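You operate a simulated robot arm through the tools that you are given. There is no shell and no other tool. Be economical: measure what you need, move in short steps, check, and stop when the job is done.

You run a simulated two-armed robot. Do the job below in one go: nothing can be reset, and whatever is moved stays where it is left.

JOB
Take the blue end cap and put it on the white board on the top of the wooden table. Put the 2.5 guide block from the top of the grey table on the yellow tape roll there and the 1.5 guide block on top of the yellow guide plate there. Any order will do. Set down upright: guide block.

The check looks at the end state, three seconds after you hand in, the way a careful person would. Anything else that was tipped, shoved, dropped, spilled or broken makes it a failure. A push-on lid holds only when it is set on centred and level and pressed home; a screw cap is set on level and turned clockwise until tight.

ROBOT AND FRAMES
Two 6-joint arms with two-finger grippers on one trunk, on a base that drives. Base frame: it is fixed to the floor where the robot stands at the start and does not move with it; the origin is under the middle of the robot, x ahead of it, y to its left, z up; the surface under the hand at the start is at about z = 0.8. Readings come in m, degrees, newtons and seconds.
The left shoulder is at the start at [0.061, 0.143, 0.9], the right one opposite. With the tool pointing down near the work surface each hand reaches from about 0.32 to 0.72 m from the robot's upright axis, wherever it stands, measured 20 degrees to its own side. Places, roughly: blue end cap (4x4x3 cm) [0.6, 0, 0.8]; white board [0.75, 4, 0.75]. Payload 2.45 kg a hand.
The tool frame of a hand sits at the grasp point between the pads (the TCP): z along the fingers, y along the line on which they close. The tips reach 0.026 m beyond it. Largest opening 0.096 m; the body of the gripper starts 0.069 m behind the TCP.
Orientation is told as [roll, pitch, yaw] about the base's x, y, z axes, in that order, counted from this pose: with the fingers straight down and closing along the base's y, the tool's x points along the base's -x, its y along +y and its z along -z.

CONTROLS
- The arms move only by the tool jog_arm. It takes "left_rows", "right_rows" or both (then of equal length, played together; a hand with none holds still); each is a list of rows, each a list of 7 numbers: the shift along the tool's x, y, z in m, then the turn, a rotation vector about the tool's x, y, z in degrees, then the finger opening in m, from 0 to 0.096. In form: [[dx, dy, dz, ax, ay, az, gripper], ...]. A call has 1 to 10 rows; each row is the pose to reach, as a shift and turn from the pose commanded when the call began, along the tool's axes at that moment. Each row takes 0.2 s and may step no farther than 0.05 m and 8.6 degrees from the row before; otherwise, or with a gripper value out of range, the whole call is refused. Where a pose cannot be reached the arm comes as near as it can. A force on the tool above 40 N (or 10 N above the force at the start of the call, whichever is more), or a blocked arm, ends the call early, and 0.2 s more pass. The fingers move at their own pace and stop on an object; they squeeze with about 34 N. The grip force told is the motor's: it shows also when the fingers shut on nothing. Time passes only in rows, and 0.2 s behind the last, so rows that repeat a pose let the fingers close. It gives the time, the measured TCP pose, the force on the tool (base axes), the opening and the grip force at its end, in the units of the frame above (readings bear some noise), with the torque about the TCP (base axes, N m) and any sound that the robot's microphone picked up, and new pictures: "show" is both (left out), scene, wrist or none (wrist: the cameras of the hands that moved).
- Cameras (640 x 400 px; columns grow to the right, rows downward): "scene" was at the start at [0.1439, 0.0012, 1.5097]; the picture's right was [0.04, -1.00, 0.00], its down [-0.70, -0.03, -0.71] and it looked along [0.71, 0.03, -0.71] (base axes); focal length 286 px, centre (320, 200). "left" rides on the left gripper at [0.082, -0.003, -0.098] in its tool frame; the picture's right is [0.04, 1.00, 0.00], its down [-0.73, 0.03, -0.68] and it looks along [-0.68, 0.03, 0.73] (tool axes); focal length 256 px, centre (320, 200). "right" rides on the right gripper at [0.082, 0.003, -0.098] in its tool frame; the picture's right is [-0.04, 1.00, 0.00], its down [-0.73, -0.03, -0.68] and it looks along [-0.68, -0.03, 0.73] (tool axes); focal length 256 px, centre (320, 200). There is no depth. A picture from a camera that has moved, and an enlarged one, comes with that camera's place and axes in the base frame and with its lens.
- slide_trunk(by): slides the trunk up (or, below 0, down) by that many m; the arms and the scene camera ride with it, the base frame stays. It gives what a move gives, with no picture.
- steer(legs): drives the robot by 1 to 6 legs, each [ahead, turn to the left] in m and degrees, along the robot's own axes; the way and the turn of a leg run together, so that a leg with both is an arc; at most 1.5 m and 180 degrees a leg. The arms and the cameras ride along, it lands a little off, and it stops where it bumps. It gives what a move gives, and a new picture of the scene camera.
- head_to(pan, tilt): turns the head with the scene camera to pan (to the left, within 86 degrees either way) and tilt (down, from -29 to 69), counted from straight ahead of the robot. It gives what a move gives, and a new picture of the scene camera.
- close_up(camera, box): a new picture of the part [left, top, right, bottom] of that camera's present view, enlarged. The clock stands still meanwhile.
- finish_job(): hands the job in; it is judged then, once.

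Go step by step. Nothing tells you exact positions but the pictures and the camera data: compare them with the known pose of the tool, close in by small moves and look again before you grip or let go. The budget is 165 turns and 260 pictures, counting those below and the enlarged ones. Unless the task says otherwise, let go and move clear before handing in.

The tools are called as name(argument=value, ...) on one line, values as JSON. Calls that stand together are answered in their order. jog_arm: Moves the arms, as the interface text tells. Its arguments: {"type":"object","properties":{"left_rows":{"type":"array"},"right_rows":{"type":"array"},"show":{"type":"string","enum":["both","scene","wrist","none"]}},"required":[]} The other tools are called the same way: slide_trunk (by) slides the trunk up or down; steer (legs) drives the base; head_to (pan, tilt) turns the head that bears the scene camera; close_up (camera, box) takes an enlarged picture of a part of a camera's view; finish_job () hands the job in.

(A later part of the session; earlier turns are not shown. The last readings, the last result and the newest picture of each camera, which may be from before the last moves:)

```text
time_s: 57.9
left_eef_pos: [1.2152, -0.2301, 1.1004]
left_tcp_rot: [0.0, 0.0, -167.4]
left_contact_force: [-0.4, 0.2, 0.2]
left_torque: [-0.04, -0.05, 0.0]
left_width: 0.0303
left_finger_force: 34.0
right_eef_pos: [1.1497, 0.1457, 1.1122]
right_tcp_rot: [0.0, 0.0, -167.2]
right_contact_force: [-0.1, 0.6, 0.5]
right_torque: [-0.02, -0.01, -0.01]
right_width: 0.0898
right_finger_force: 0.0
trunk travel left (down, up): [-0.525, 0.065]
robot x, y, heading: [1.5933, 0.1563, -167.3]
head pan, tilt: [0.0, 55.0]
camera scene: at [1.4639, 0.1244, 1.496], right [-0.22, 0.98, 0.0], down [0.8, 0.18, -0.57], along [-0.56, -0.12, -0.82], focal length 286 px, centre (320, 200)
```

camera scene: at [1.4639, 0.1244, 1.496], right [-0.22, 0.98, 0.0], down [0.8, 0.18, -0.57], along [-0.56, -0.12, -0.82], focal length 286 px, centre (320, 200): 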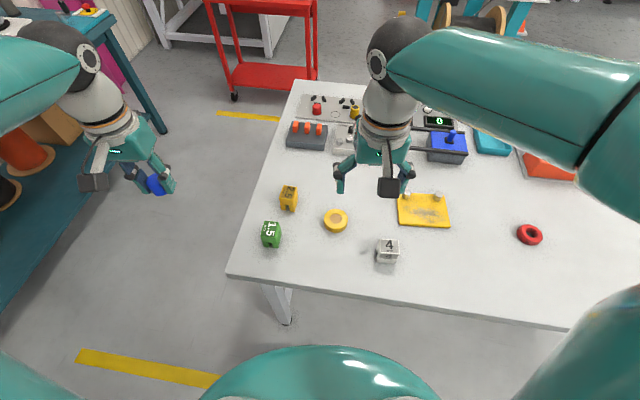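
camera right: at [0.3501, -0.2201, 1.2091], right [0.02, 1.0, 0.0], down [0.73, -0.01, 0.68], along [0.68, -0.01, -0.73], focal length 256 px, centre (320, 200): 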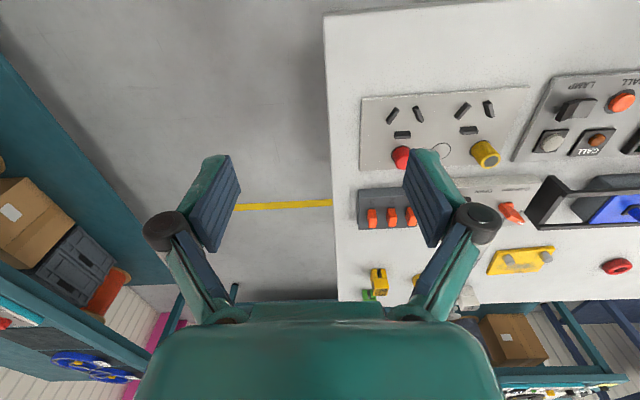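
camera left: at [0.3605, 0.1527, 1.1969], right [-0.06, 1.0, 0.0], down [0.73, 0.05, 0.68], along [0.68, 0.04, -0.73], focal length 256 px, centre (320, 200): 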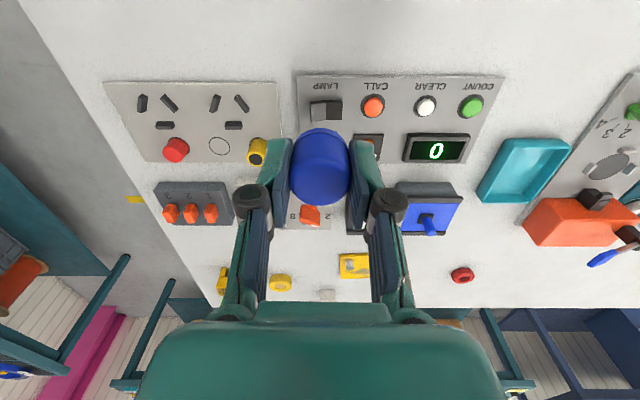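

I'm facing the table nicely with all targets visible. I'll zoom in for measurement and move the left hand (with cap) further aside.

jog_arm(left_rows=[[0, 0.03, 0, 0, 0, 0, 0.0], [0, 0.06, 0, 0, 0, 0, 0.0], [0, 0.09, 0, 0, 0, 0, 0.0], [0.0, 0.12, 0, 0, 0, 0, 0.0]], show="none")

close_up(camera="scene", box=[240, 170, 400, 270])

close_up(camera="right", box=[160, 50, 480, 250])

```text
time_s: 58.9
left_eef_pos: [1.244, -0.349, 1.0993]
left_tcp_rot: [-0.1, 0.0, -167.3]
left_contact_force: [-0.2, -0.1, -0.3]
left_torque: [-0.01, 0.03, 0.01]
left_width: 0.0303
left_finger_force: 33.8
right_eef_pos: [1.1497, 0.1439, 1.1114]
right_tcp_rot: [-0.1, 0.1, -167.2]
right_contact_force: [-1.0, -0.5, 1.0]
right_torque: [0.01, 0.01, -0.01]
right_width: 0.0901
right_finger_force: 0.0
trunk travel left (down, up): [-0.525, 0.065]
robot x, y, heading: [1.5946, 0.1525, -167.4]
head pan, tilt: [0.0, 55.0]
```

```text
4.00 times, centred on (320, 220) of scene
camera zoom: at [1.4639, 0.123, 1.496], right [-0.22, 0.98, 0.0], down [0.8, 0.18, -0.57], along [-0.56, -0.12, -0.82], focal length 1146 px, centre (320, 120)
```

zoom: 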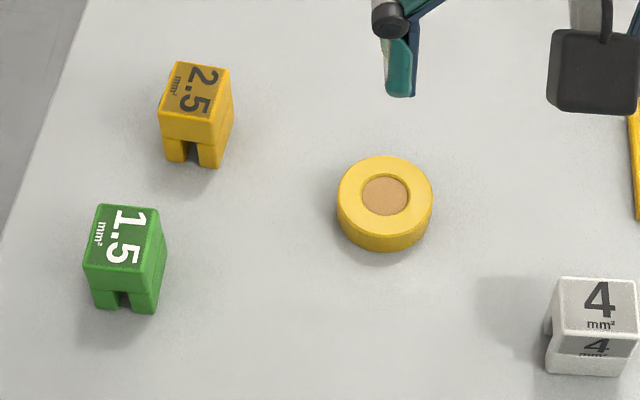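

```text
2.00 times, centred on (320, 150) of right
camera zoom: at [1.2295, 0.1589, 1.2113], right [0.18, -0.98, 0.0], down [-0.72, -0.13, 0.68], along [-0.67, -0.12, -0.73], focal length 512 px, centre (320, 300)
```

zoom: 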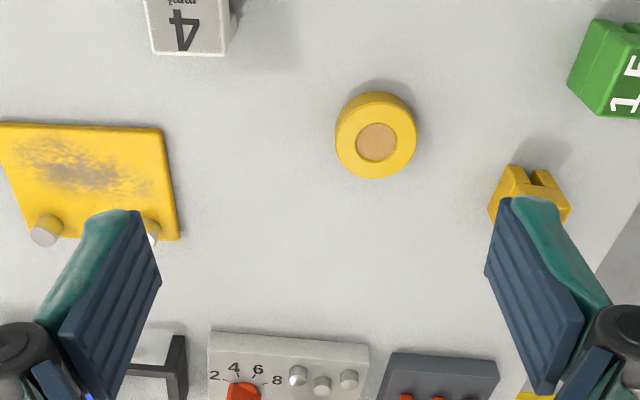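

Measured: 2.5 block top centre (1.023, -0.064), square to the base axes; 1.5 block (1.146, -0.077), yaw about 8-10°; roll (1.055, 0.077). I'll bring the right hand above the 2.5 block with its yaw squared.

jog_arm(right_rows=[[-0.028, 0.029, 0.01, 0, 0, 2, 0.08], [-0.056, 0.058, 0.03, 0, 0, 4, 0.07], [-0.085, 0.088, 0.05, 0, 0, 6, 0.065], [-0.113, 0.117, 0.07, 0, 0, 8.5, 0.065], [-0.141, 0.146, 0.09, 0, 0, 11, 0.065], [-0.169, 0.175, 0.11, 0, 0, 12.7, 0.065], [-0.169, 0.175, 0.14, 0, 0, 12.7, 0.065]])

close_up(camera="right", box=[240, 60, 400, 160])

```text
time_s: 60.5
left_eef_pos: [1.2438, -0.3503, 1.0982]
left_tcp_rot: [0.0, 0.0, -167.4]
left_contact_force: [-0.4, -0.6, -0.3]
left_torque: [0.02, -0.05, -0.05]
left_width: 0.0302
left_finger_force: 33.5
right_eef_pos: [1.0288, -0.0623, 0.9679]
right_tcp_rot: [0.0, 0.0, -179.9]
right_contact_force: [-0.2, 0.1, -0.6]
right_torque: [0.0, -0.03, -0.03]
right_width: 0.0648
right_finger_force: 0.1
right hand out of reach, approached as far as the arm can: row 6, 7
trunk travel left (down, up): [-0.525, 0.065]
robot x, y, heading: [1.5926, 0.1544, -167.3]
head pan, tilt: [0.0, 55.0]
camera scene: at [1.4626, 0.123, 1.4959], right [-0.22, 0.98, 0.0], down [0.8, 0.18, -0.57], along [-0.56, -0.12, -0.82], focal length 286 px, centre (320, 200)
camera right: at [1.1113, -0.0637, 1.0679], right [-0.04, -1.0, 0.0], down [-0.73, 0.03, 0.68], along [-0.68, 0.03, -0.73], focal length 256 px, centre (320, 200)
```

scene: 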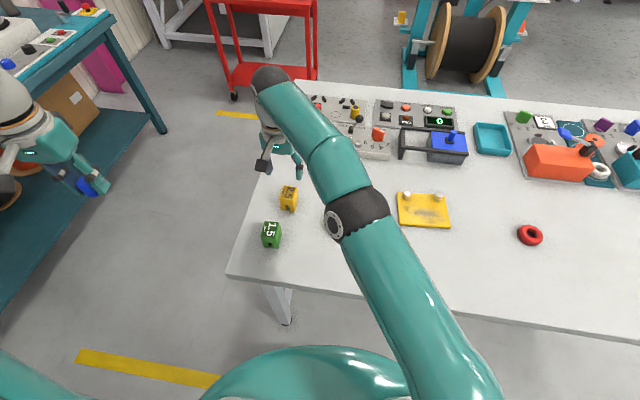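
right: 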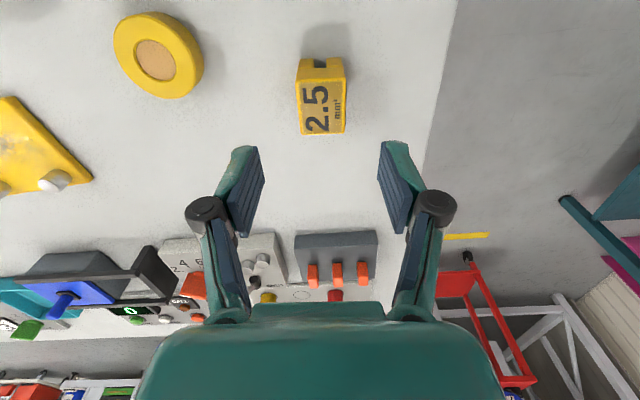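

```text
4.00 times, centred on (320, 110) of right
camera zoom: at [1.1113, -0.0637, 1.0679], right [-0.04, -1.0, 0.0], down [-0.73, 0.03, 0.68], along [-0.68, 0.03, -0.73], focal length 1024 px, centre (320, 560)
```

zoom: 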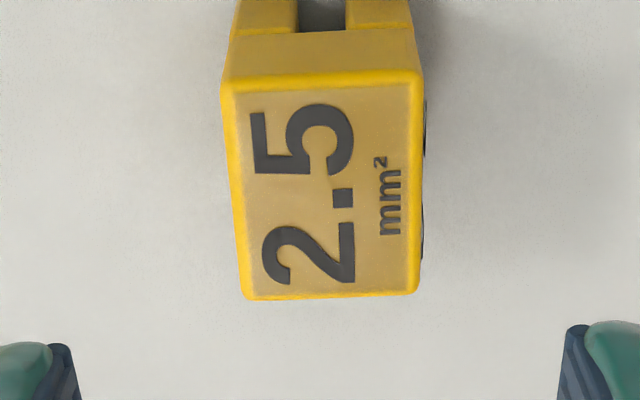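

The hand is right over the 2.5 block (centre about (1.0255, -0.061), top z 0.866). Descending and gripping at mid height.

jog_arm(right_rows=[[0.003, -0.002, 0.04, 0, 0, 0, 0.065], [0.003, -0.002, 0.08, 0, 0, 0, 0.065], [0.003, -0.002, 0.11, 0, 0, 0, 0.065], [0.003, -0.002, 0.125, 0, 0, 0, 0.065]], show="wrist")

close_up(camera="scene", box=[240, 150, 352, 220])

```text
time_s: 61.5
left_eef_pos: [1.243, -0.3498, 1.1005]
left_tcp_rot: [-0.1, 0.1, -167.3]
left_contact_force: [0.3, -0.7, -0.4]
left_torque: [-0.02, -0.02, 0.0]
left_width: 0.0304
left_finger_force: 33.9
right_eef_pos: [1.0323, -0.0589, 0.846]
right_tcp_rot: [0.0, 0.0, -179.9]
right_contact_force: [-0.2, -0.3, 0.3]
right_torque: [0.03, -0.01, -0.04]
right_width: 0.0649
right_finger_force: 0.1
trunk travel left (down, up): [-0.525, 0.065]
robot x, y, heading: [1.5913, 0.1541, -167.5]
head pan, tilt: [0.0, 55.0]
camera right: at [1.1135, -0.0625, 0.9452], right [-0.04, -1.0, 0.0], down [-0.73, 0.03, 0.68], along [-0.68, 0.03, -0.73], focal length 256 px, centre (320, 200)
```

right: 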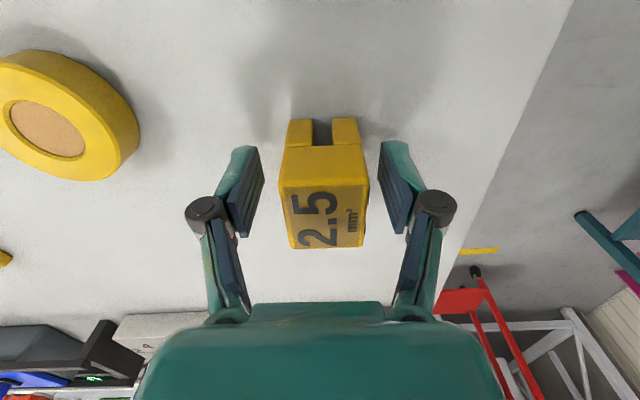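

```text
5.71 times, centred on (296, 185) of scene
camera zoom: at [1.4635, 0.1236, 1.496], right [-0.22, 0.98, 0.0], down [0.8, 0.18, -0.57], along [-0.56, -0.12, -0.82], focal length 1637 px, centre (457, 286)
```

zoom: 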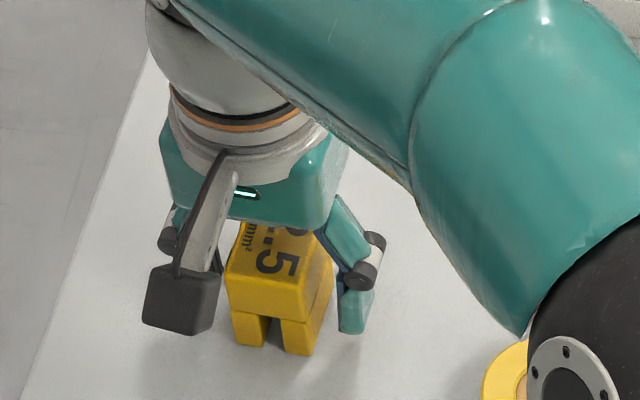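

Centred within 3 mm. Closing on the block, then a small lift test.

jog_arm(right_rows=[[-0.002, 0.001, 0.003, 0, 0, 0, 0.05], [-0.002, 0.001, 0.003, 0, 0, 0, 0.0], [-0.002, 0.001, 0.003, 0, 0, 0, 0.0], [-0.002, 0.001, 0.003, 0, 0, 0, 0.0], [-0.002, 0.001, -0.001, 0, 0, 0, 0.0], [-0.002, 0.001, -0.007, 0, 0, 0, 0.0], [-0.002, 0.001, -0.017, 0, 0, 0, 0.0]], show="wrist")

```text
time_s: 63.1
left_eef_pos: [1.2426, -0.3506, 1.0998]
left_tcp_rot: [-0.1, 0.0, -167.3]
left_contact_force: [0.0, 0.5, -1.3]
left_torque: [0.01, 0.03, 0.02]
left_width: 0.0303
left_finger_force: 34.3
right_eef_pos: [1.0311, -0.0603, 0.8616]
right_tcp_rot: [0.0, 0.1, -179.8]
right_contact_force: [-0.7, -0.6, -1.3]
right_torque: [0.02, 0.0, 0.02]
right_width: 0.0391
right_finger_force: 33.9
trunk travel left (down, up): [-0.525, 0.065]
robot x, y, heading: [1.5895, 0.154, -167.4]
head pan, tilt: [0.0, 55.0]
camera right: at [1.1123, -0.0621, 0.9602], right [-0.04, -1.0, 0.0], down [-0.73, 0.03, 0.68], along [-0.68, 0.03, -0.73], focal length 256 px, centre (320, 200)
```

right: 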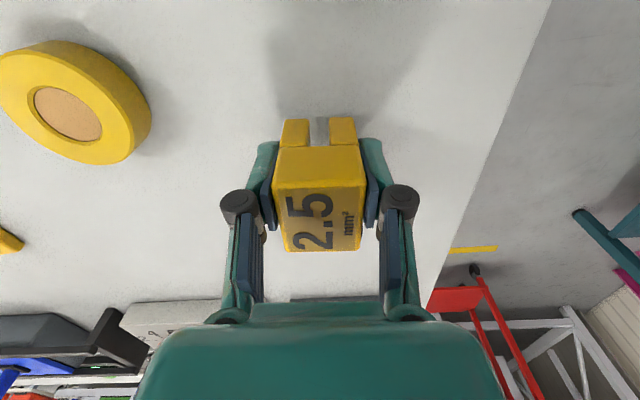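

The 2.5 block is lifted and firmly held. I'll raise it and carry it above the tape roll at (1.055, 0.077).

jog_arm(right_rows=[[0, 0, -0.03, 0, 0, 0, 0.0], [0, 0, -0.06, 0, 0, 0, 0.0], [0.008, -0.035, -0.065, 0, 0, 0, 0.0], [0.016, -0.07, -0.065, 0, 0, 0, 0.0], [0.024, -0.105, -0.065, 0, 0, 0, 0.0], [0.025, -0.137, -0.065, 0, 0, 0, 0.0], [0.025, -0.137, -0.065, 0, 0, 0, 0.0]])

close_up(camera="scene", box=[270, 170, 398, 250])

```text
time_s: 64.7
left_eef_pos: [1.2438, -0.349, 1.1005]
left_tcp_rot: [-0.2, 0.0, -167.3]
left_contact_force: [0.3, -0.1, -0.5]
left_torque: [-0.01, 0.01, -0.02]
left_width: 0.0301
left_finger_force: 33.9
right_eef_pos: [1.0553, 0.0787, 0.9266]
right_tcp_rot: [0.1, -0.1, -179.8]
right_contact_force: [0.7, -0.4, -1.4]
right_torque: [0.0, 0.02, 0.0]
right_width: 0.0393
right_finger_force: 34.1
trunk travel left (down, up): [-0.525, 0.065]
robot x, y, heading: [1.592, 0.153, -167.5]
head pan, tilt: [0.0, 55.0]
camera scene: at [1.4636, 0.1233, 1.496], right [-0.22, 0.98, 0.0], down [0.8, 0.18, -0.57], along [-0.56, -0.12, -0.82], focal length 286 px, centre (320, 200)
camera right: at [1.1384, 0.0766, 1.0266], right [-0.04, -1.0, 0.0], down [-0.73, 0.03, 0.68], along [-0.68, 0.03, -0.73], focal length 256 px, centre (320, 200)
```

scene: 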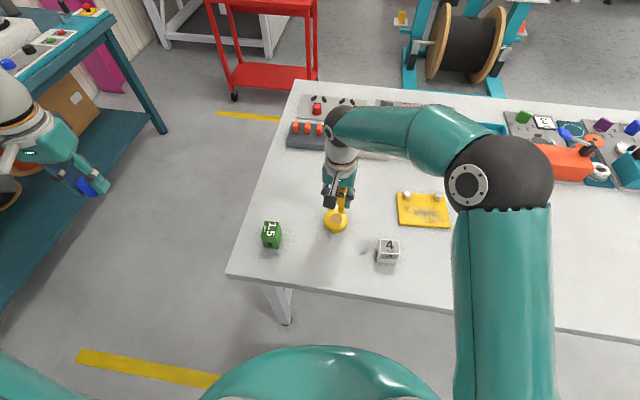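
right: 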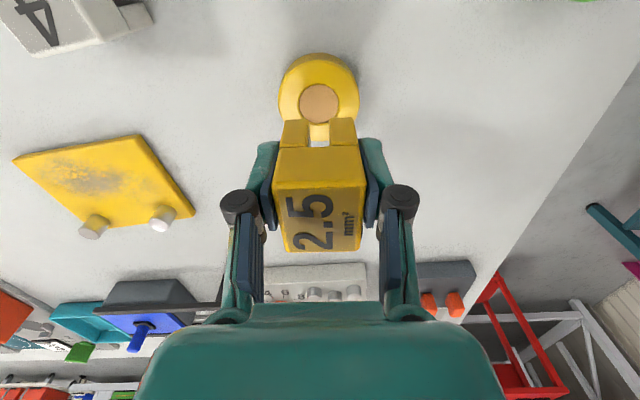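

```text
5.00 times, centred on (334, 210) of scene
camera zoom: at [1.4636, 0.1233, 1.496], right [-0.22, 0.98, 0.0], down [0.8, 0.18, -0.57], along [-0.56, -0.12, -0.82], focal length 1432 px, centre (250, 150)
```

zoom: 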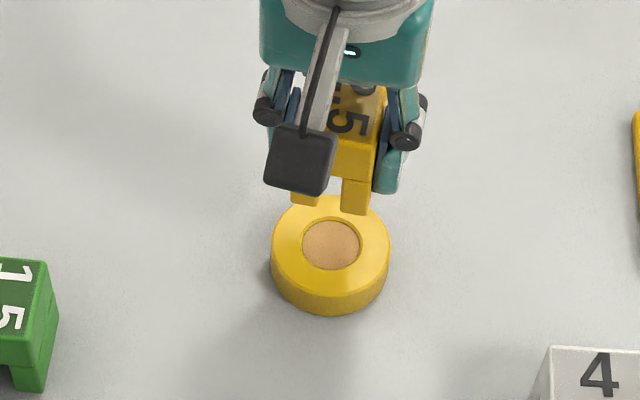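

Roll centre (1.055, 0.079) matches the block's position. I'll lower it to just above the roll.

jog_arm(right_rows=[[0, 0, 0.02, 0, 0, 0, 0.0], [0, 0, 0.04, 0, 0, 0, 0.0], [0, 0, 0.05, 0, 0, 0, 0.0]], show="wrist")

close_up(camera="scene", box=[270, 170, 398, 250])

close_up(camera="right", box=[240, 50, 400, 150])

```text
time_s: 65.5
left_eef_pos: [1.243, -0.3496, 1.1001]
left_tcp_rot: [-0.1, 0.0, -167.3]
left_contact_force: [-0.4, 0.6, 0.1]
left_torque: [-0.01, 0.0, -0.01]
left_width: 0.0305
left_finger_force: 34.1
right_eef_pos: [1.0544, 0.0778, 0.8768]
right_tcp_rot: [0.1, 0.1, -179.9]
right_contact_force: [-0.9, 0.8, -0.3]
right_torque: [0.0, 0.02, -0.01]
right_width: 0.0392
right_finger_force: 33.6
trunk travel left (down, up): [-0.525, 0.065]
robot x, y, heading: [1.5972, 0.1554, -167.4]
head pan, tilt: [0.0, 55.0]
camera right: at [1.1369, 0.0756, 0.9761], right [-0.04, -1.0, 0.0], down [-0.73, 0.03, 0.68], along [-0.68, 0.03, -0.73], focal length 256 px, centre (320, 200)
```

right: 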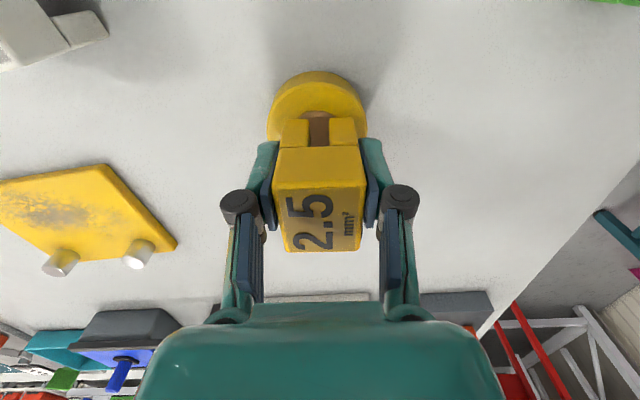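

```text
5.00 times, centred on (334, 210) of scene
camera zoom: at [1.4634, 0.1236, 1.496], right [-0.22, 0.98, 0.0], down [0.8, 0.18, -0.57], along [-0.56, -0.12, -0.82], focal length 1432 px, centre (250, 150)
```

zoom: 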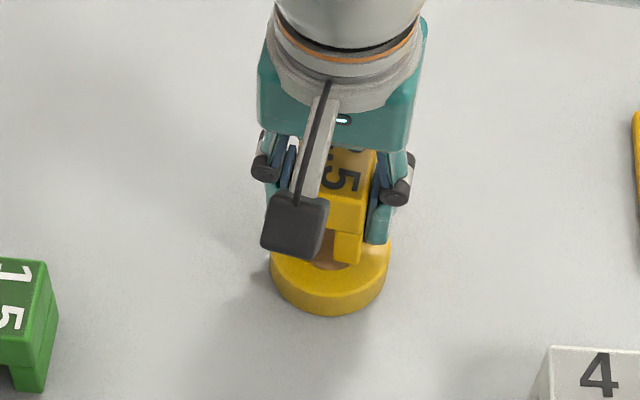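

```text
4.00 times, centred on (320, 100) of right
camera zoom: at [1.1369, 0.0756, 0.9761], right [-0.04, -1.0, 0.0], down [-0.73, 0.03, 0.68], along [-0.68, 0.03, -0.73], focal length 1024 px, centre (320, 600)
```

zoom: 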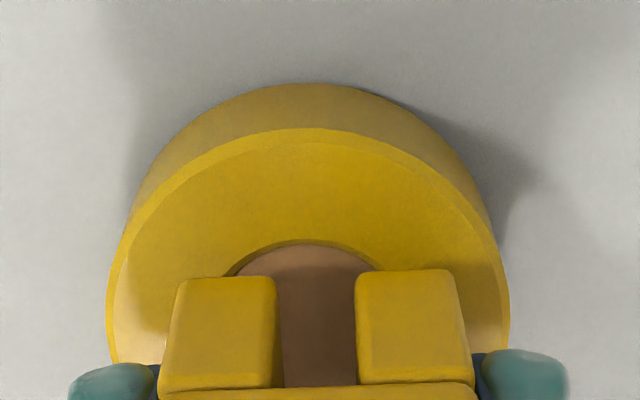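

The block seems about 4 mm too far from me relative to the roll centre; I'll correct that and lower gently with force checks.

jog_arm(right_rows=[[0.004, -0.001, 0.0, 0, 0, 0, 0.0], [0.004, -0.001, 0.003, 0, 0, 0, 0.0], [0.004, -0.001, 0.006, 0, 0, 0, 0.0]], show="wrist")

close_up(camera="right", box=[240, 50, 400, 150])

```text
time_s: 66.3
left_eef_pos: [1.2436, -0.349, 1.1006]
left_tcp_rot: [-0.1, 0.0, -167.2]
left_contact_force: [-0.2, -0.4, 0.0]
left_torque: [0.0, -0.04, 0.03]
left_width: 0.0303
left_finger_force: 34.1
right_eef_pos: [1.0598, 0.0796, 0.871]
right_tcp_rot: [0.0, 0.0, -179.9]
right_contact_force: [0.3, 0.3, -1.4]
right_torque: [0.01, -0.04, -0.01]
right_width: 0.0394
right_finger_force: 34.1
trunk travel left (down, up): [-0.525, 0.065]
robot x, y, heading: [1.5932, 0.1548, -167.4]
head pan, tilt: [0.0, 55.0]
camera right: at [1.1411, 0.0769, 0.9708], right [-0.04, -1.0, 0.0], down [-0.73, 0.03, 0.68], along [-0.68, 0.03, -0.73], focal length 256 px, centre (320, 200)
```

right: 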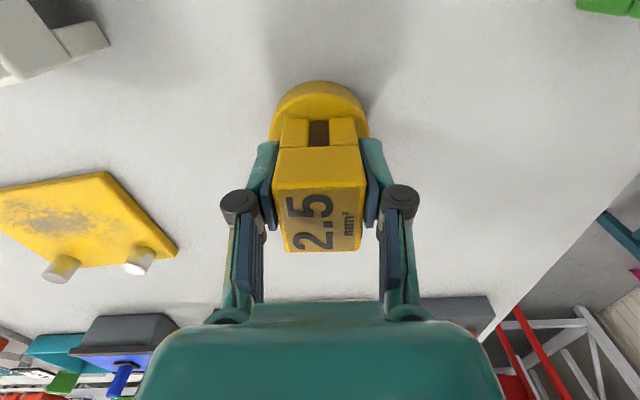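

```text
4.00 times, centred on (320, 100) of right
camera zoom: at [1.1411, 0.0769, 0.9708], right [-0.04, -1.0, 0.0], down [-0.73, 0.03, 0.68], along [-0.68, 0.03, -0.73], focal length 1024 px, centre (320, 600)
```

zoom: 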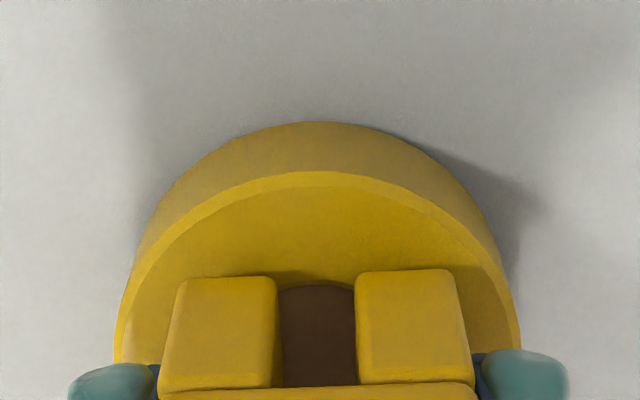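

Centred now. Lowering in small steps until contact.

jog_arm(right_rows=[[0, 0, 0.002, 0, 0, 0, 0.0], [0, 0, 0.004, 0, 0, 0, 0.0]], show="none")

close_up(camera="right", box=[240, 50, 400, 150])

```text
time_s: 66.9
left_eef_pos: [1.2432, -0.349, 1.1004]
left_tcp_rot: [-0.1, 0.0, -167.2]
left_contact_force: [0.3, -0.5, -0.3]
left_torque: [0.05, -0.02, -0.02]
left_width: 0.0305
left_finger_force: 33.6
right_eef_pos: [1.0586, 0.079, 0.8657]
right_tcp_rot: [0.0, 0.0, -179.9]
right_contact_force: [-0.4, 0.3, -0.7]
right_torque: [0.0, -0.05, 0.01]
right_width: 0.0392
right_finger_force: 33.7
trunk travel left (down, up): [-0.525, 0.065]
robot x, y, heading: [1.5906, 0.1568, -167.2]
head pan, tilt: [0.0, 55.0]
```

```text
4.00 times, centred on (320, 100) of right
camera zoom: at [1.1407, 0.077, 0.9658], right [-0.04, -1.0, 0.0], down [-0.73, 0.03, 0.68], along [-0.68, 0.03, -0.73], focal length 1024 px, centre (320, 600)
```

zoom: 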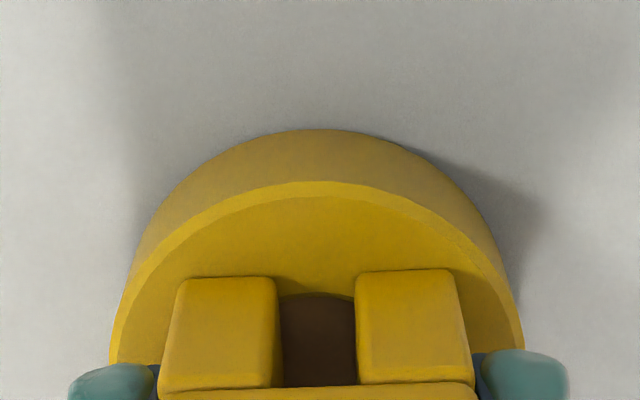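

jog_arm(right_rows=[[0, 0, 0.002, 0, 0, 0, 0.0], [0, 0, 0.004, 0, 0, 0, 0.0]], show="none")

close_up(camera="scene", box=[310, 190, 374, 230])

```text
time_s: 67.5
left_eef_pos: [1.2454, -0.3477, 1.1018]
left_tcp_rot: [-0.1, -0.2, -167.3]
left_contact_force: [0.0, 0.2, -0.6]
left_torque: [-0.01, 0.03, 0.01]
left_width: 0.0303
left_finger_force: 33.7
right_eef_pos: [1.0599, 0.0792, 0.8655]
right_tcp_rot: [0.0, -0.2, -180.0]
right_contact_force: [1.8, 3.1, 22.7]
right_torque: [0.21, -0.26, 0.02]
right_width: 0.0393
right_finger_force: 34.4
trunk travel left (down, up): [-0.525, 0.065]
robot x, y, heading: [1.5958, 0.1518, -167.4]
head pan, tilt: [0.0, 55.0]
```

```text
10.00 times, centred on (342, 210) of scene
camera zoom: at [1.4664, 0.1244, 1.4968], right [-0.22, 0.98, 0.0], down [0.8, 0.18, -0.57], along [-0.56, -0.12, -0.82], focal length 2864 px, centre (100, 100)
```

zoom: 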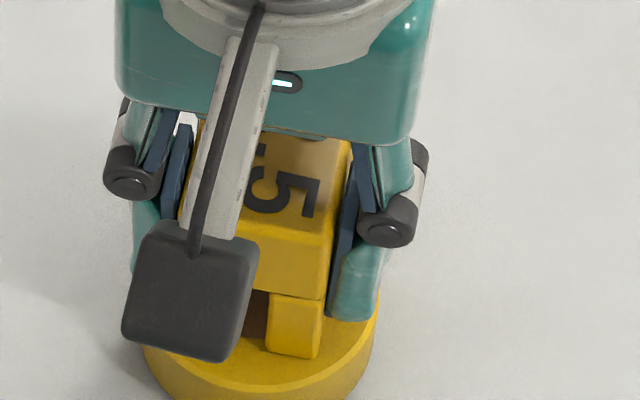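

The block is resting on the roll (23 N contact). I'll relieve the pressure and open slowly, then rise.

jog_arm(right_rows=[[0, 0, -0.003, 0, 0, 0, 0.0], [0, 0, -0.003, 0, 0, 0, 0.035], [0, 0, -0.003, 0, 0, 0, 0.041], [0, 0, -0.003, 0, 0, 0, 0.045], [0, 0, -0.003, 0, 0, 0, 0.055], [0, 0, -0.003, 0, 0, 0, 0.062]], show="wrist")

close_up(camera="scene", box=[290, 170, 386, 230])

```text
time_s: 68.9
left_eef_pos: [1.2426, -0.3491, 1.0996]
left_tcp_rot: [-0.1, 0.1, -167.3]
left_contact_force: [0.3, 0.2, -0.7]
left_torque: [0.0, 0.0, -0.04]
left_width: 0.0306
left_finger_force: 34.4
right_eef_pos: [1.0587, 0.0785, 0.8659]
right_tcp_rot: [0.0, 0.1, -179.8]
right_contact_force: [0.8, -0.8, -0.3]
right_torque: [0.01, 0.02, 0.0]
right_width: 0.0621
right_finger_force: 0.0
trunk travel left (down, up): [-0.525, 0.065]
robot x, y, heading: [1.5892, 0.1543, -167.5]
head pan, tilt: [0.0, 55.0]
camera right: at [1.1403, 0.0768, 0.9649], right [-0.04, -1.0, 0.0], down [-0.73, 0.03, 0.68], along [-0.68, 0.03, -0.73], focal length 256 px, centre (320, 200)
```

right: 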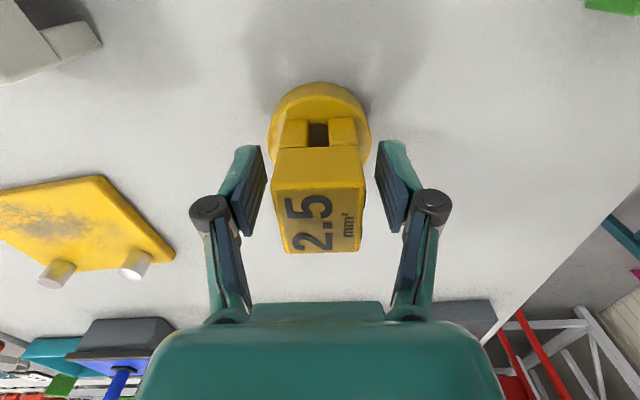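

```text
6.67 times, centred on (338, 200) of scene
camera zoom: at [1.4637, 0.1237, 1.496], right [-0.22, 0.98, 0.0], down [0.8, 0.18, -0.57], along [-0.56, -0.12, -0.82], focal length 1909 px, centre (200, 200)
```

zoom: 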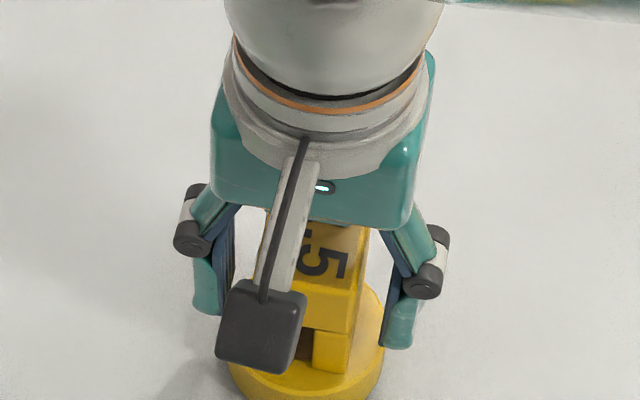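

The 2.5 block stands on the roll. I'll rise clear and move over the 1.5 block, turning the hand to match its yaw.

jog_arm(right_rows=[[0, 0, -0.04, 0, 0, 0, 0.065], [0, 0, -0.08, 0, 0, 0, 0.065], [0, 0, -0.11, 0, 0, 0, 0.065], [0.02, 0.035, -0.11, 0, 0, -2, 0.065], [0.04, 0.07, -0.11, 0, 0, -4, 0.065], [0.06, 0.105, -0.11, 0, 0, -6, 0.065], [0.08, 0.14, -0.11, 0, 0, -8, 0.065], [0.087, 0.1555, -0.11, 0, 0, -9, 0.065], [0.087, 0.1555, -0.11, 0, 0, -9, 0.065]])

close_up(camera="right", box=[240, 60, 400, 160])

close_up(camera="scene", box=[240, 170, 400, 270])

```text
time_s: 70.9
left_eef_pos: [1.2432, -0.3506, 1.1013]
left_tcp_rot: [-0.1, 0.0, -167.3]
left_contact_force: [-0.1, -0.1, 0.1]
left_torque: [0.0, 0.03, 0.0]
left_width: 0.03
left_finger_force: 34.2
right_eef_pos: [1.1394, -0.0705, 0.9827]
right_tcp_rot: [0.6, -0.2, -172.0]
right_contact_force: [-0.1, 0.1, 0.0]
right_torque: [0.0, -0.02, 0.01]
right_width: 0.0652
right_finger_force: 0.0
trunk travel left (down, up): [-0.525, 0.065]
robot x, y, heading: [1.5916, 0.154, -167.2]
head pan, tilt: [0.0, 55.0]
camera scene: at [1.4639, 0.1233, 1.4967], right [-0.22, 0.98, 0.0], down [0.8, 0.18, -0.57], along [-0.56, -0.12, -0.82], focal length 286 px, centre (320, 200)
camera right: at [1.2201, -0.0614, 1.0823], right [0.1, -0.99, 0.01], down [-0.73, -0.07, 0.68], along [-0.68, -0.07, -0.73], focal length 256 px, centre (320, 200)
```

scene: 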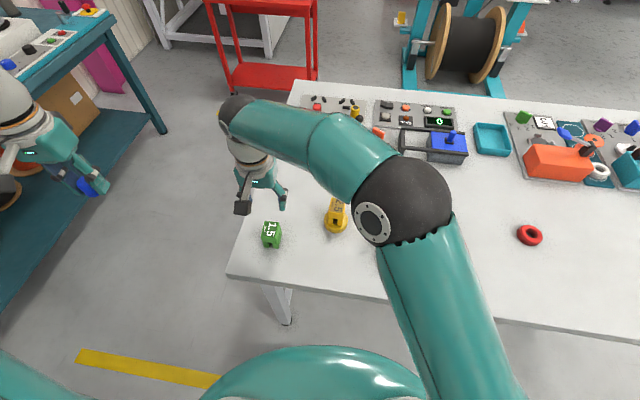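
right: 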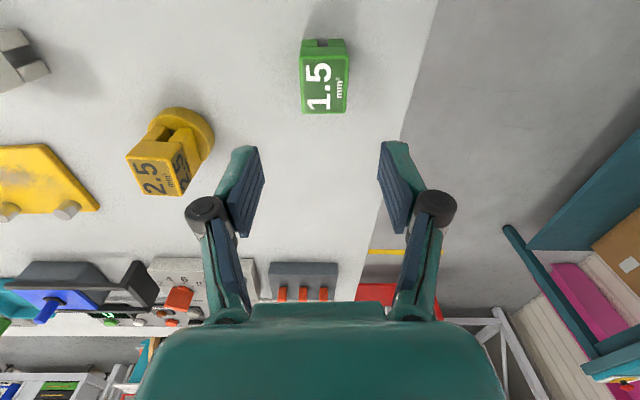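

```text
4.00 times, centred on (320, 110) of right
camera zoom: at [1.2201, -0.0614, 1.0823], right [0.1, -0.99, 0.01], down [-0.73, -0.07, 0.68], along [-0.68, -0.07, -0.73], focal length 1024 px, centre (320, 560)
```

zoom: 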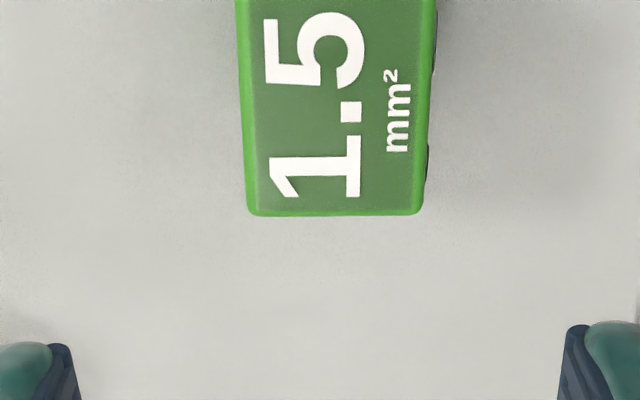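

```text
4.00 times, centred on (320, 220) of scene
camera zoom: at [1.4639, 0.1233, 1.4967], right [-0.22, 0.98, 0.0], down [0.8, 0.18, -0.57], along [-0.56, -0.12, -0.82], focal length 1146 px, centre (320, 120)
```

zoom: 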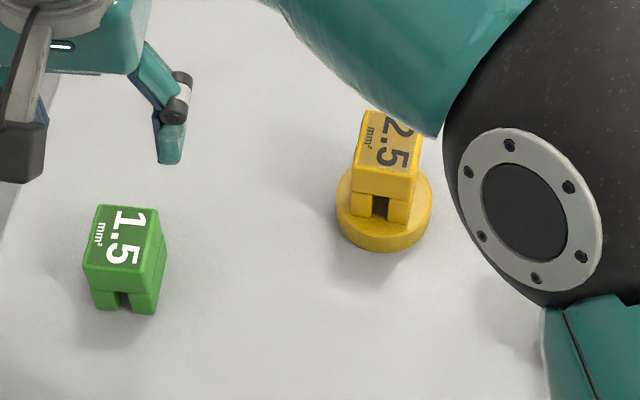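

The 2.5 block sits well on the roll. The 1.5 block is at about (1.148, -0.075) and the hand's yaw matches; descending part-way and rechecking.

jog_arm(right_rows=[[0.0, 0, 0.0, 0, 0, 0, 0.065], [0.0, 0, 0.03, 0, 0, 0, 0.065], [0, 0, 0.06, 0, 0, 0, 0.065]], show="wrist")

```text
time_s: 71.7
left_eef_pos: [1.2433, -0.3497, 1.1005]
left_tcp_rot: [-0.1, 0.1, -167.4]
left_contact_force: [0.5, -0.1, 0.2]
left_torque: [0.02, -0.03, 0.01]
left_width: 0.0301
left_finger_force: 34.2
right_eef_pos: [1.1393, -0.0737, 0.9235]
right_tcp_rot: [0.5, -0.5, -171.7]
right_contact_force: [-0.2, 0.0, 0.6]
right_torque: [-0.01, 0.0, 0.0]
right_width: 0.065
right_finger_force: 0.1
trunk travel left (down, up): [-0.525, 0.065]
robot x, y, heading: [1.5958, 0.1511, -167.4]
head pan, tilt: [0.0, 55.0]
camera right: at [1.2215, -0.0621, 1.022], right [0.1, -0.99, 0.01], down [-0.73, -0.07, 0.68], along [-0.68, -0.08, -0.73], focal length 256 px, centre (320, 200)
```

right: 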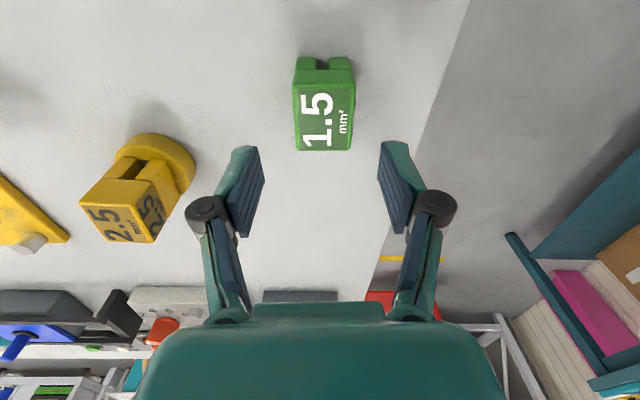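

I need about 1 cm more toward me. Correcting while descending a little.

jog_arm(right_rows=[[0.006, 0, 0.0, 0, 0, 0, 0.065], [0.011, 0, 0.01, 0, 0, 0, 0.065], [0.011, 0, 0.015, 0, 0, 0, 0.065]], show="wrist")

```text
time_s: 72.5
left_eef_pos: [1.2432, -0.3496, 1.0987]
left_tcp_rot: [0.0, -0.1, -167.3]
left_contact_force: [1.0, -0.5, 0.2]
left_torque: [-0.03, -0.02, 0.01]
left_width: 0.0301
left_finger_force: 33.8
right_eef_pos: [1.1499, -0.0684, 0.9055]
right_tcp_rot: [0.5, 0.0, -172.0]
right_contact_force: [0.8, -0.3, -0.6]
right_torque: [-0.03, -0.01, 0.02]
right_width: 0.0652
right_finger_force: 0.0
trunk travel left (down, up): [-0.525, 0.065]
robot x, y, heading: [1.5926, 0.1546, -167.5]
head pan, tilt: [0.0, 55.0]
camera right: at [1.2313, -0.0591, 1.0044], right [0.1, -0.99, 0.01], down [-0.73, -0.07, 0.68], along [-0.68, -0.07, -0.73], focal length 256 px, centre (320, 200)
```

right: 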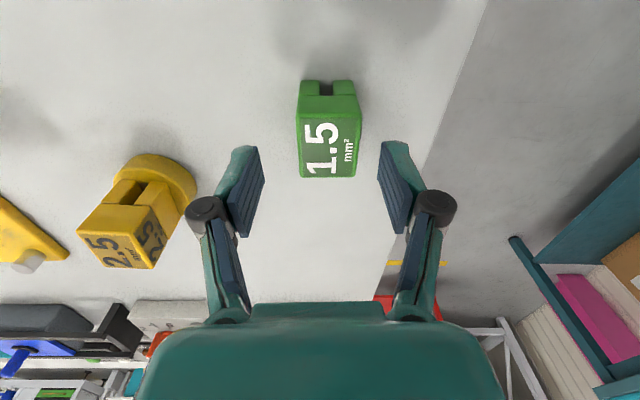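

jog_arm(right_rows=[[0.003, 0.004, 0.02, 0, 0, 0, 0.065], [0.003, 0.004, 0.04, 0, 0, 0, 0.065], [0.003, 0.004, 0.055, 0, 0, 0, 0.065]], show="wrist")

close_up(camera="scene", box=[220, 180, 316, 240])

```text
time_s: 73.3
left_eef_pos: [1.2435, -0.3491, 1.1012]
left_tcp_rot: [-0.1, 0.1, -167.3]
left_contact_force: [-0.2, -0.3, -0.1]
left_torque: [0.01, -0.01, 0.0]
left_width: 0.0301
left_finger_force: 34.0
right_eef_pos: [1.148, -0.0712, 0.8585]
right_tcp_rot: [0.9, -0.6, -172.5]
right_contact_force: [0.7, 0.2, 0.4]
right_torque: [0.01, -0.03, -0.01]
right_width: 0.0647
right_finger_force: 0.1
trunk travel left (down, up): [-0.525, 0.065]
robot x, y, heading: [1.5936, 0.1525, -167.5]
head pan, tilt: [0.0, 55.0]
camera right: at [1.2301, -0.0612, 0.9569], right [0.09, -1.0, 0.02], down [-0.73, -0.05, 0.69], along [-0.68, -0.08, -0.73], focal length 256 px, centre (320, 200)
```

right: 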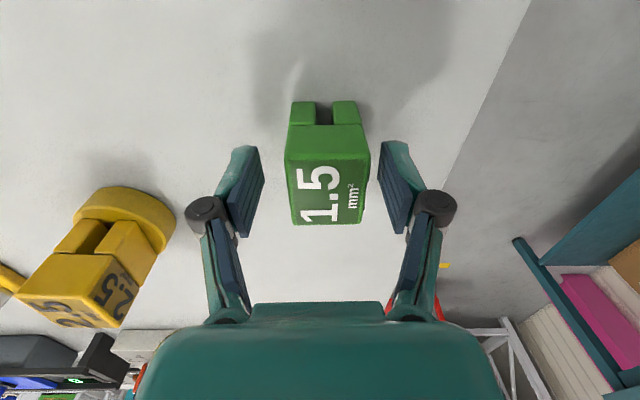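

```text
6.67 times, centred on (268, 210) of scene
camera zoom: at [1.4637, 0.1236, 1.4969], right [-0.22, 0.98, 0.0], down [0.8, 0.18, -0.57], along [-0.56, -0.12, -0.82], focal length 1909 px, centre (667, 133)
```

zoom: 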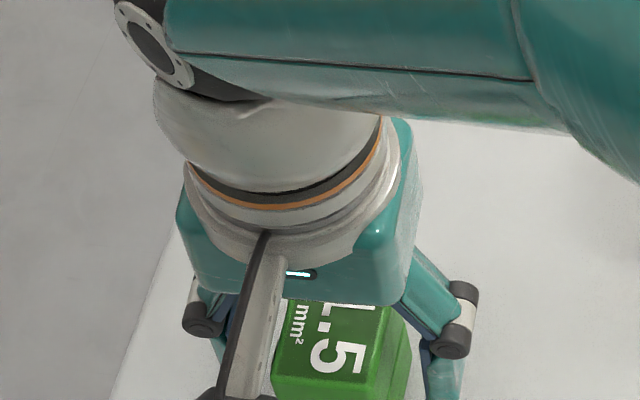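

Slight wrist tilt (<1°) but good alignment. I'll go 10 mm lower, close, and test-lift.

jog_arm(right_rows=[[0.0, 0.002, 0.01, 0, 0, 0, 0.055], [0, 0.002, 0.01, 0, 0, 0, 0.045], [0, 0.002, 0.01, 0, 0, 0, 0.0], [0, 0.002, 0.01, 0, 0, 0, 0.0], [0, 0.002, 0.006, 0, 0, 0, 0.0], [0, 0.002, 0.0, 0, 0, 0, 0.0], [0, 0.002, -0.01, 0, 0, 0, 0.0]], show="wrist")

```text
time_s: 74.9
left_eef_pos: [1.2437, -0.35, 1.0982]
left_tcp_rot: [-0.1, 0.0, -167.3]
left_contact_force: [0.1, -0.2, -0.7]
left_torque: [-0.01, -0.03, -0.03]
left_width: 0.0302
left_finger_force: 33.7
right_eef_pos: [1.1507, -0.0671, 0.8498]
right_tcp_rot: [-0.2, 0.9, -172.8]
right_contact_force: [-0.2, -0.3, -1.4]
right_torque: [0.03, 0.01, -0.03]
right_width: 0.0396
right_finger_force: 33.5
trunk travel left (down, up): [-0.525, 0.065]
robot x, y, heading: [1.5936, 0.1553, -167.3]
head pan, tilt: [0.0, 55.0]
camera right: at [1.2294, -0.0597, 0.9505], right [0.09, -1.0, 0.0], down [-0.74, -0.07, 0.67], along [-0.67, -0.05, -0.74], focal length 256 px, centre (320, 200)
```

right: 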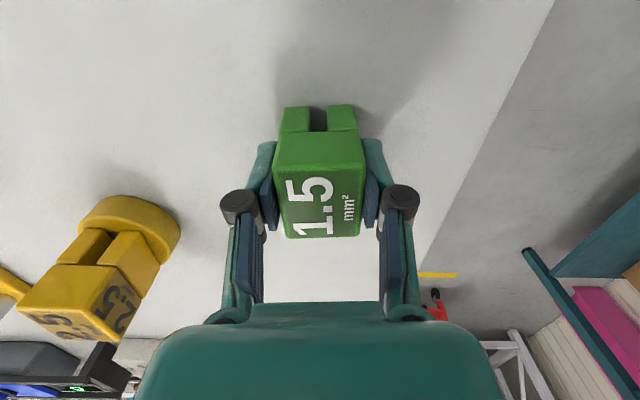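

Gripped at 39.6 mm. Lifting straight up further to get clear.

jog_arm(right_rows=[[0, 0, -0.02, 0, 0, 0, 0.0], [0, 0, -0.04, 0, 0, 0, 0.0], [0, 0, -0.07, 0, 0, 0, 0.0], [-0.01, -0.02, -0.09, 0, 0, 0, 0.0], [-0.02, -0.04, -0.1, 0, 0, 0, 0.0]])

```text
time_s: 76.1
left_eef_pos: [1.2427, -0.3492, 1.1004]
left_tcp_rot: [-0.1, 0.0, -167.3]
left_contact_force: [-0.2, 1.1, -0.2]
left_torque: [0.02, -0.05, 0.01]
left_width: 0.0303
left_finger_force: 34.3
right_eef_pos: [1.1358, -0.0431, 0.9588]
right_tcp_rot: [0.1, 0.0, -170.7]
right_contact_force: [-1.0, -0.3, -0.5]
right_torque: [-0.02, -0.01, 0.03]
right_width: 0.0396
right_finger_force: 33.4
trunk travel left (down, up): [-0.525, 0.065]
robot x, y, heading: [1.5946, 0.1529, -167.4]
head pan, tilt: [0.0, 55.0]
camera scene: at [1.4625, 0.1241, 1.4967], right [-0.22, 0.98, 0.0], down [0.8, 0.18, -0.57], along [-0.56, -0.12, -0.82], focal length 286 px, centre (320, 200)
camera right: at [1.2172, -0.0323, 1.0578], right [0.12, -0.99, 0.0], down [-0.73, -0.09, 0.68], along [-0.67, -0.08, -0.73], focal length 256 px, centre (320, 200)
```

scene: 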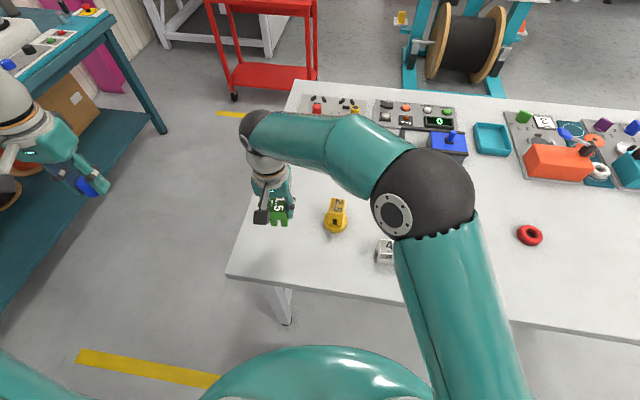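
right: 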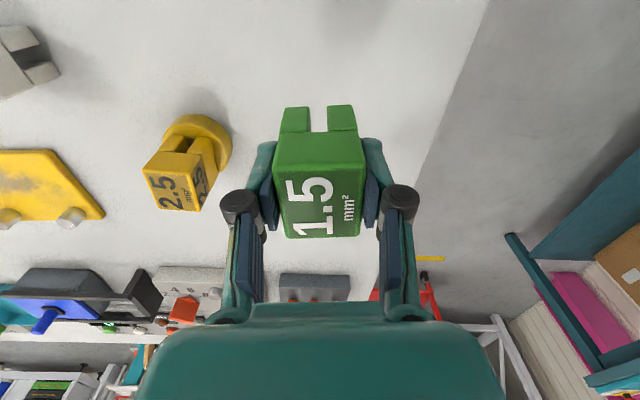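

The 1.5 block is held and lifted. Carrying it above the guide plate (free area near (0.985, 0.315), pegs are on the far side), passing high over the stacked block.

jog_arm(right_rows=[[0, 0, -0.045, 0, 0, 0, 0.0], [-0.01, -0.04, -0.065, 0, 0, 1, 0.0], [-0.02, -0.083, -0.065, 0, 0, 2, 0.0], [-0.03, -0.126, -0.065, 0, 0, 3, 0.0], [-0.041, -0.169, -0.065, 0, 0, 4, 0.0], [-0.051, -0.212, -0.065, 0, 0, 5, 0.0], [-0.061, -0.255, -0.065, 0, 0, 6, 0.0], [-0.071, -0.298, -0.065, 0, 0, 7, 0.0], [-0.081, -0.341, -0.065, 0, 0, 8, 0.0], [-0.091, -0.3777, -0.06, 0, 0, 9, 0.0]])

close_up(camera="scene", box=[300, 160, 460, 260])

```text
time_s: 78.3
left_eef_pos: [1.2441, -0.3485, 1.0998]
left_tcp_rot: [-0.1, 0.1, -167.3]
left_contact_force: [-0.1, 0.6, -0.7]
left_torque: [0.01, 0.01, -0.01]
left_width: 0.0302
left_finger_force: 34.0
right_eef_pos: [0.9854, 0.3167, 1.014]
right_tcp_rot: [-0.1, 0.1, -179.9]
right_contact_force: [-0.9, 0.5, -1.8]
right_torque: [-0.02, -0.05, 0.02]
right_width: 0.0396
right_finger_force: 33.8
trunk travel left (down, up): [-0.525, 0.065]
robot x, y, heading: [1.5918, 0.15, -167.3]
head pan, tilt: [0.0, 55.0]
camera scene: at [1.4628, 0.1244, 1.496], right [-0.22, 0.98, 0.0], down [0.8, 0.18, -0.57], along [-0.56, -0.12, -0.82], focal length 286 px, centre (320, 200)
camera right: at [1.0674, 0.3144, 1.1138], right [-0.04, -1.0, 0.0], down [-0.73, 0.03, 0.68], along [-0.68, 0.03, -0.73], focal length 256 px, centre (320, 200)
```

scene: 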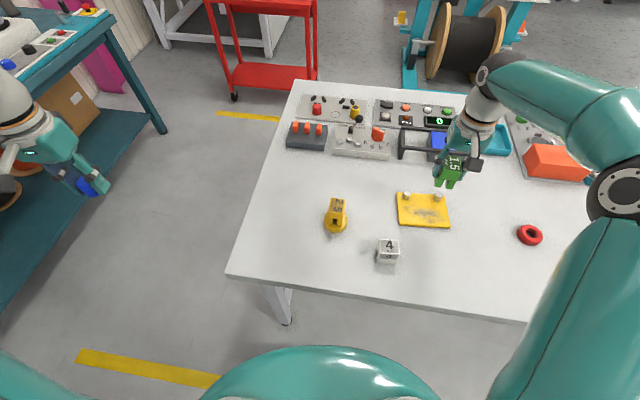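
right: 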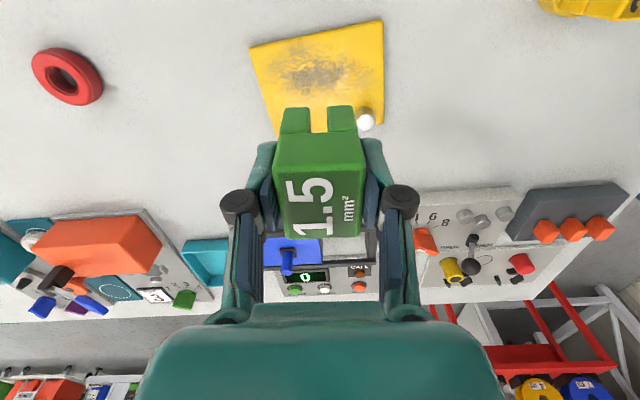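

```text
4.00 times, centred on (380, 210) of scene
camera zoom: at [1.4628, 0.1244, 1.496], right [-0.22, 0.98, 0.0], down [0.8, 0.18, -0.57], along [-0.56, -0.12, -0.82], focal length 1146 px, centre (80, 160)
```

zoom: 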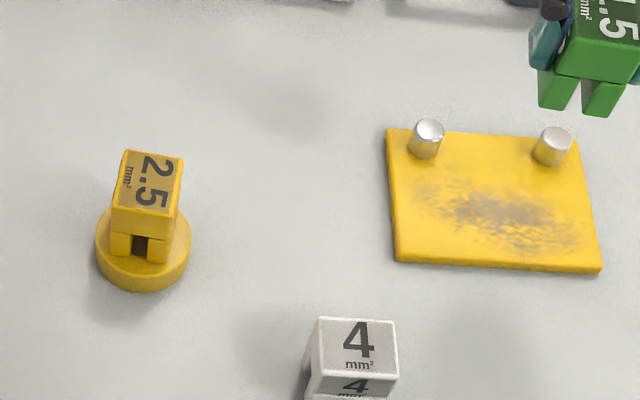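

The plate is rotated about 10°; free-area centre is (0.9855, 0.313). I'll turn the hand back to match and descend to just above it.

jog_arm(right_rows=[[0, 0.002, 0.02, 0, 0, -5, 0.0], [0, 0.003, 0.05, 0, 0, -9.5, 0.0], [0, 0.003, 0.09, 0, 0, -9.5, 0.0], [0, 0.003, 0.122, 0, 0, -9.5, 0.0], [0, 0.003, 0.122, 0, 0, -9.5, 0.0]], show="wrist")

close_up(camera="scene", box=[360, 160, 488, 240])

close_up(camera="right", box=[200, 50, 440, 200])

```text
time_s: 79.5
left_eef_pos: [1.2438, -0.3497, 1.1005]
left_tcp_rot: [-0.1, 0.0, -167.2]
left_contact_force: [1.3, 0.5, -0.7]
left_torque: [0.0, -0.03, 0.02]
left_width: 0.0304
left_finger_force: 34.2
right_eef_pos: [0.9873, 0.3106, 0.895]
right_tcp_rot: [0.0, 0.0, -170.4]
right_contact_force: [1.1, 0.1, -0.9]
right_torque: [0.0, 0.01, 0.0]
right_width: 0.0393
right_finger_force: 33.8
trunk travel left (down, up): [-0.525, 0.065]
robot x, y, heading: [1.5963, 0.1552, -167.4]
head pan, tilt: [0.0, 55.0]
camera right: at [1.0691, 0.3223, 0.9929], right [0.13, -0.99, 0.0], down [-0.73, -0.09, 0.68], along [-0.67, -0.09, -0.73], focal length 256 px, centre (320, 200)
```

right: 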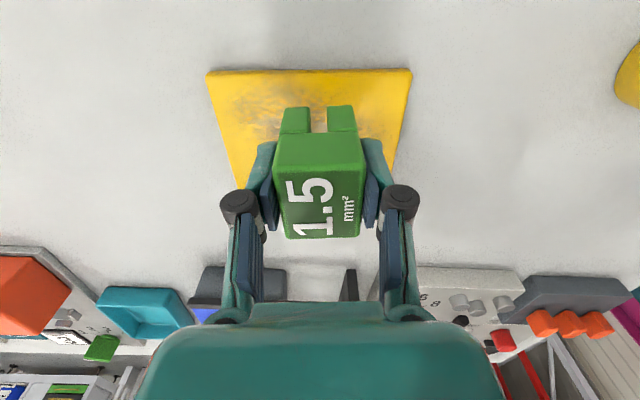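

```text
5.00 times, centred on (424, 200) of scene
camera zoom: at [1.4638, 0.1238, 1.4961], right [-0.22, 0.98, 0.0], down [0.8, 0.18, -0.57], along [-0.56, -0.12, -0.82], focal length 1432 px, centre (-200, 200)
```

zoom: 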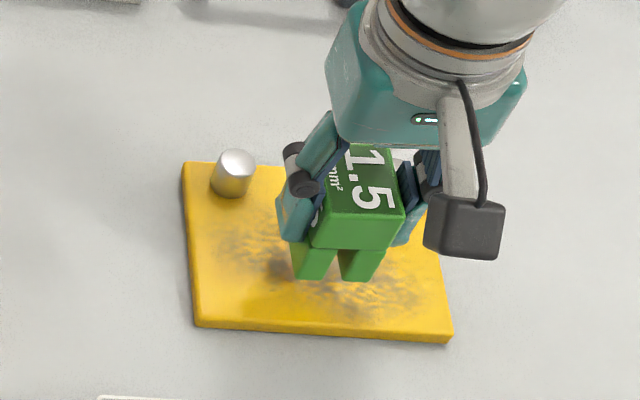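

```text
2.67 times, centred on (320, 125) of right
camera zoom: at [1.0691, 0.3223, 0.9929], right [0.13, -0.99, 0.0], down [-0.73, -0.09, 0.68], along [-0.67, -0.09, -0.73], focal length 683 px, centre (320, 400)
```

zoom: 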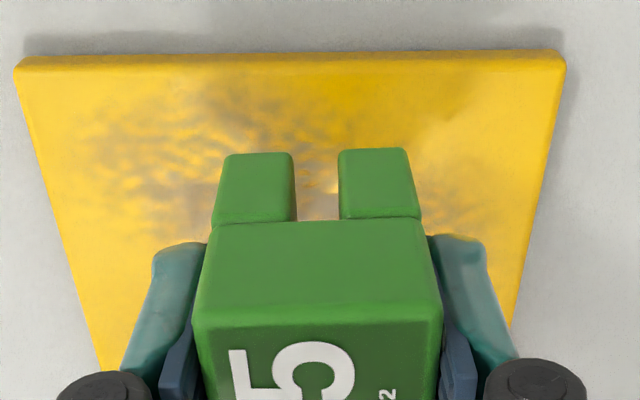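

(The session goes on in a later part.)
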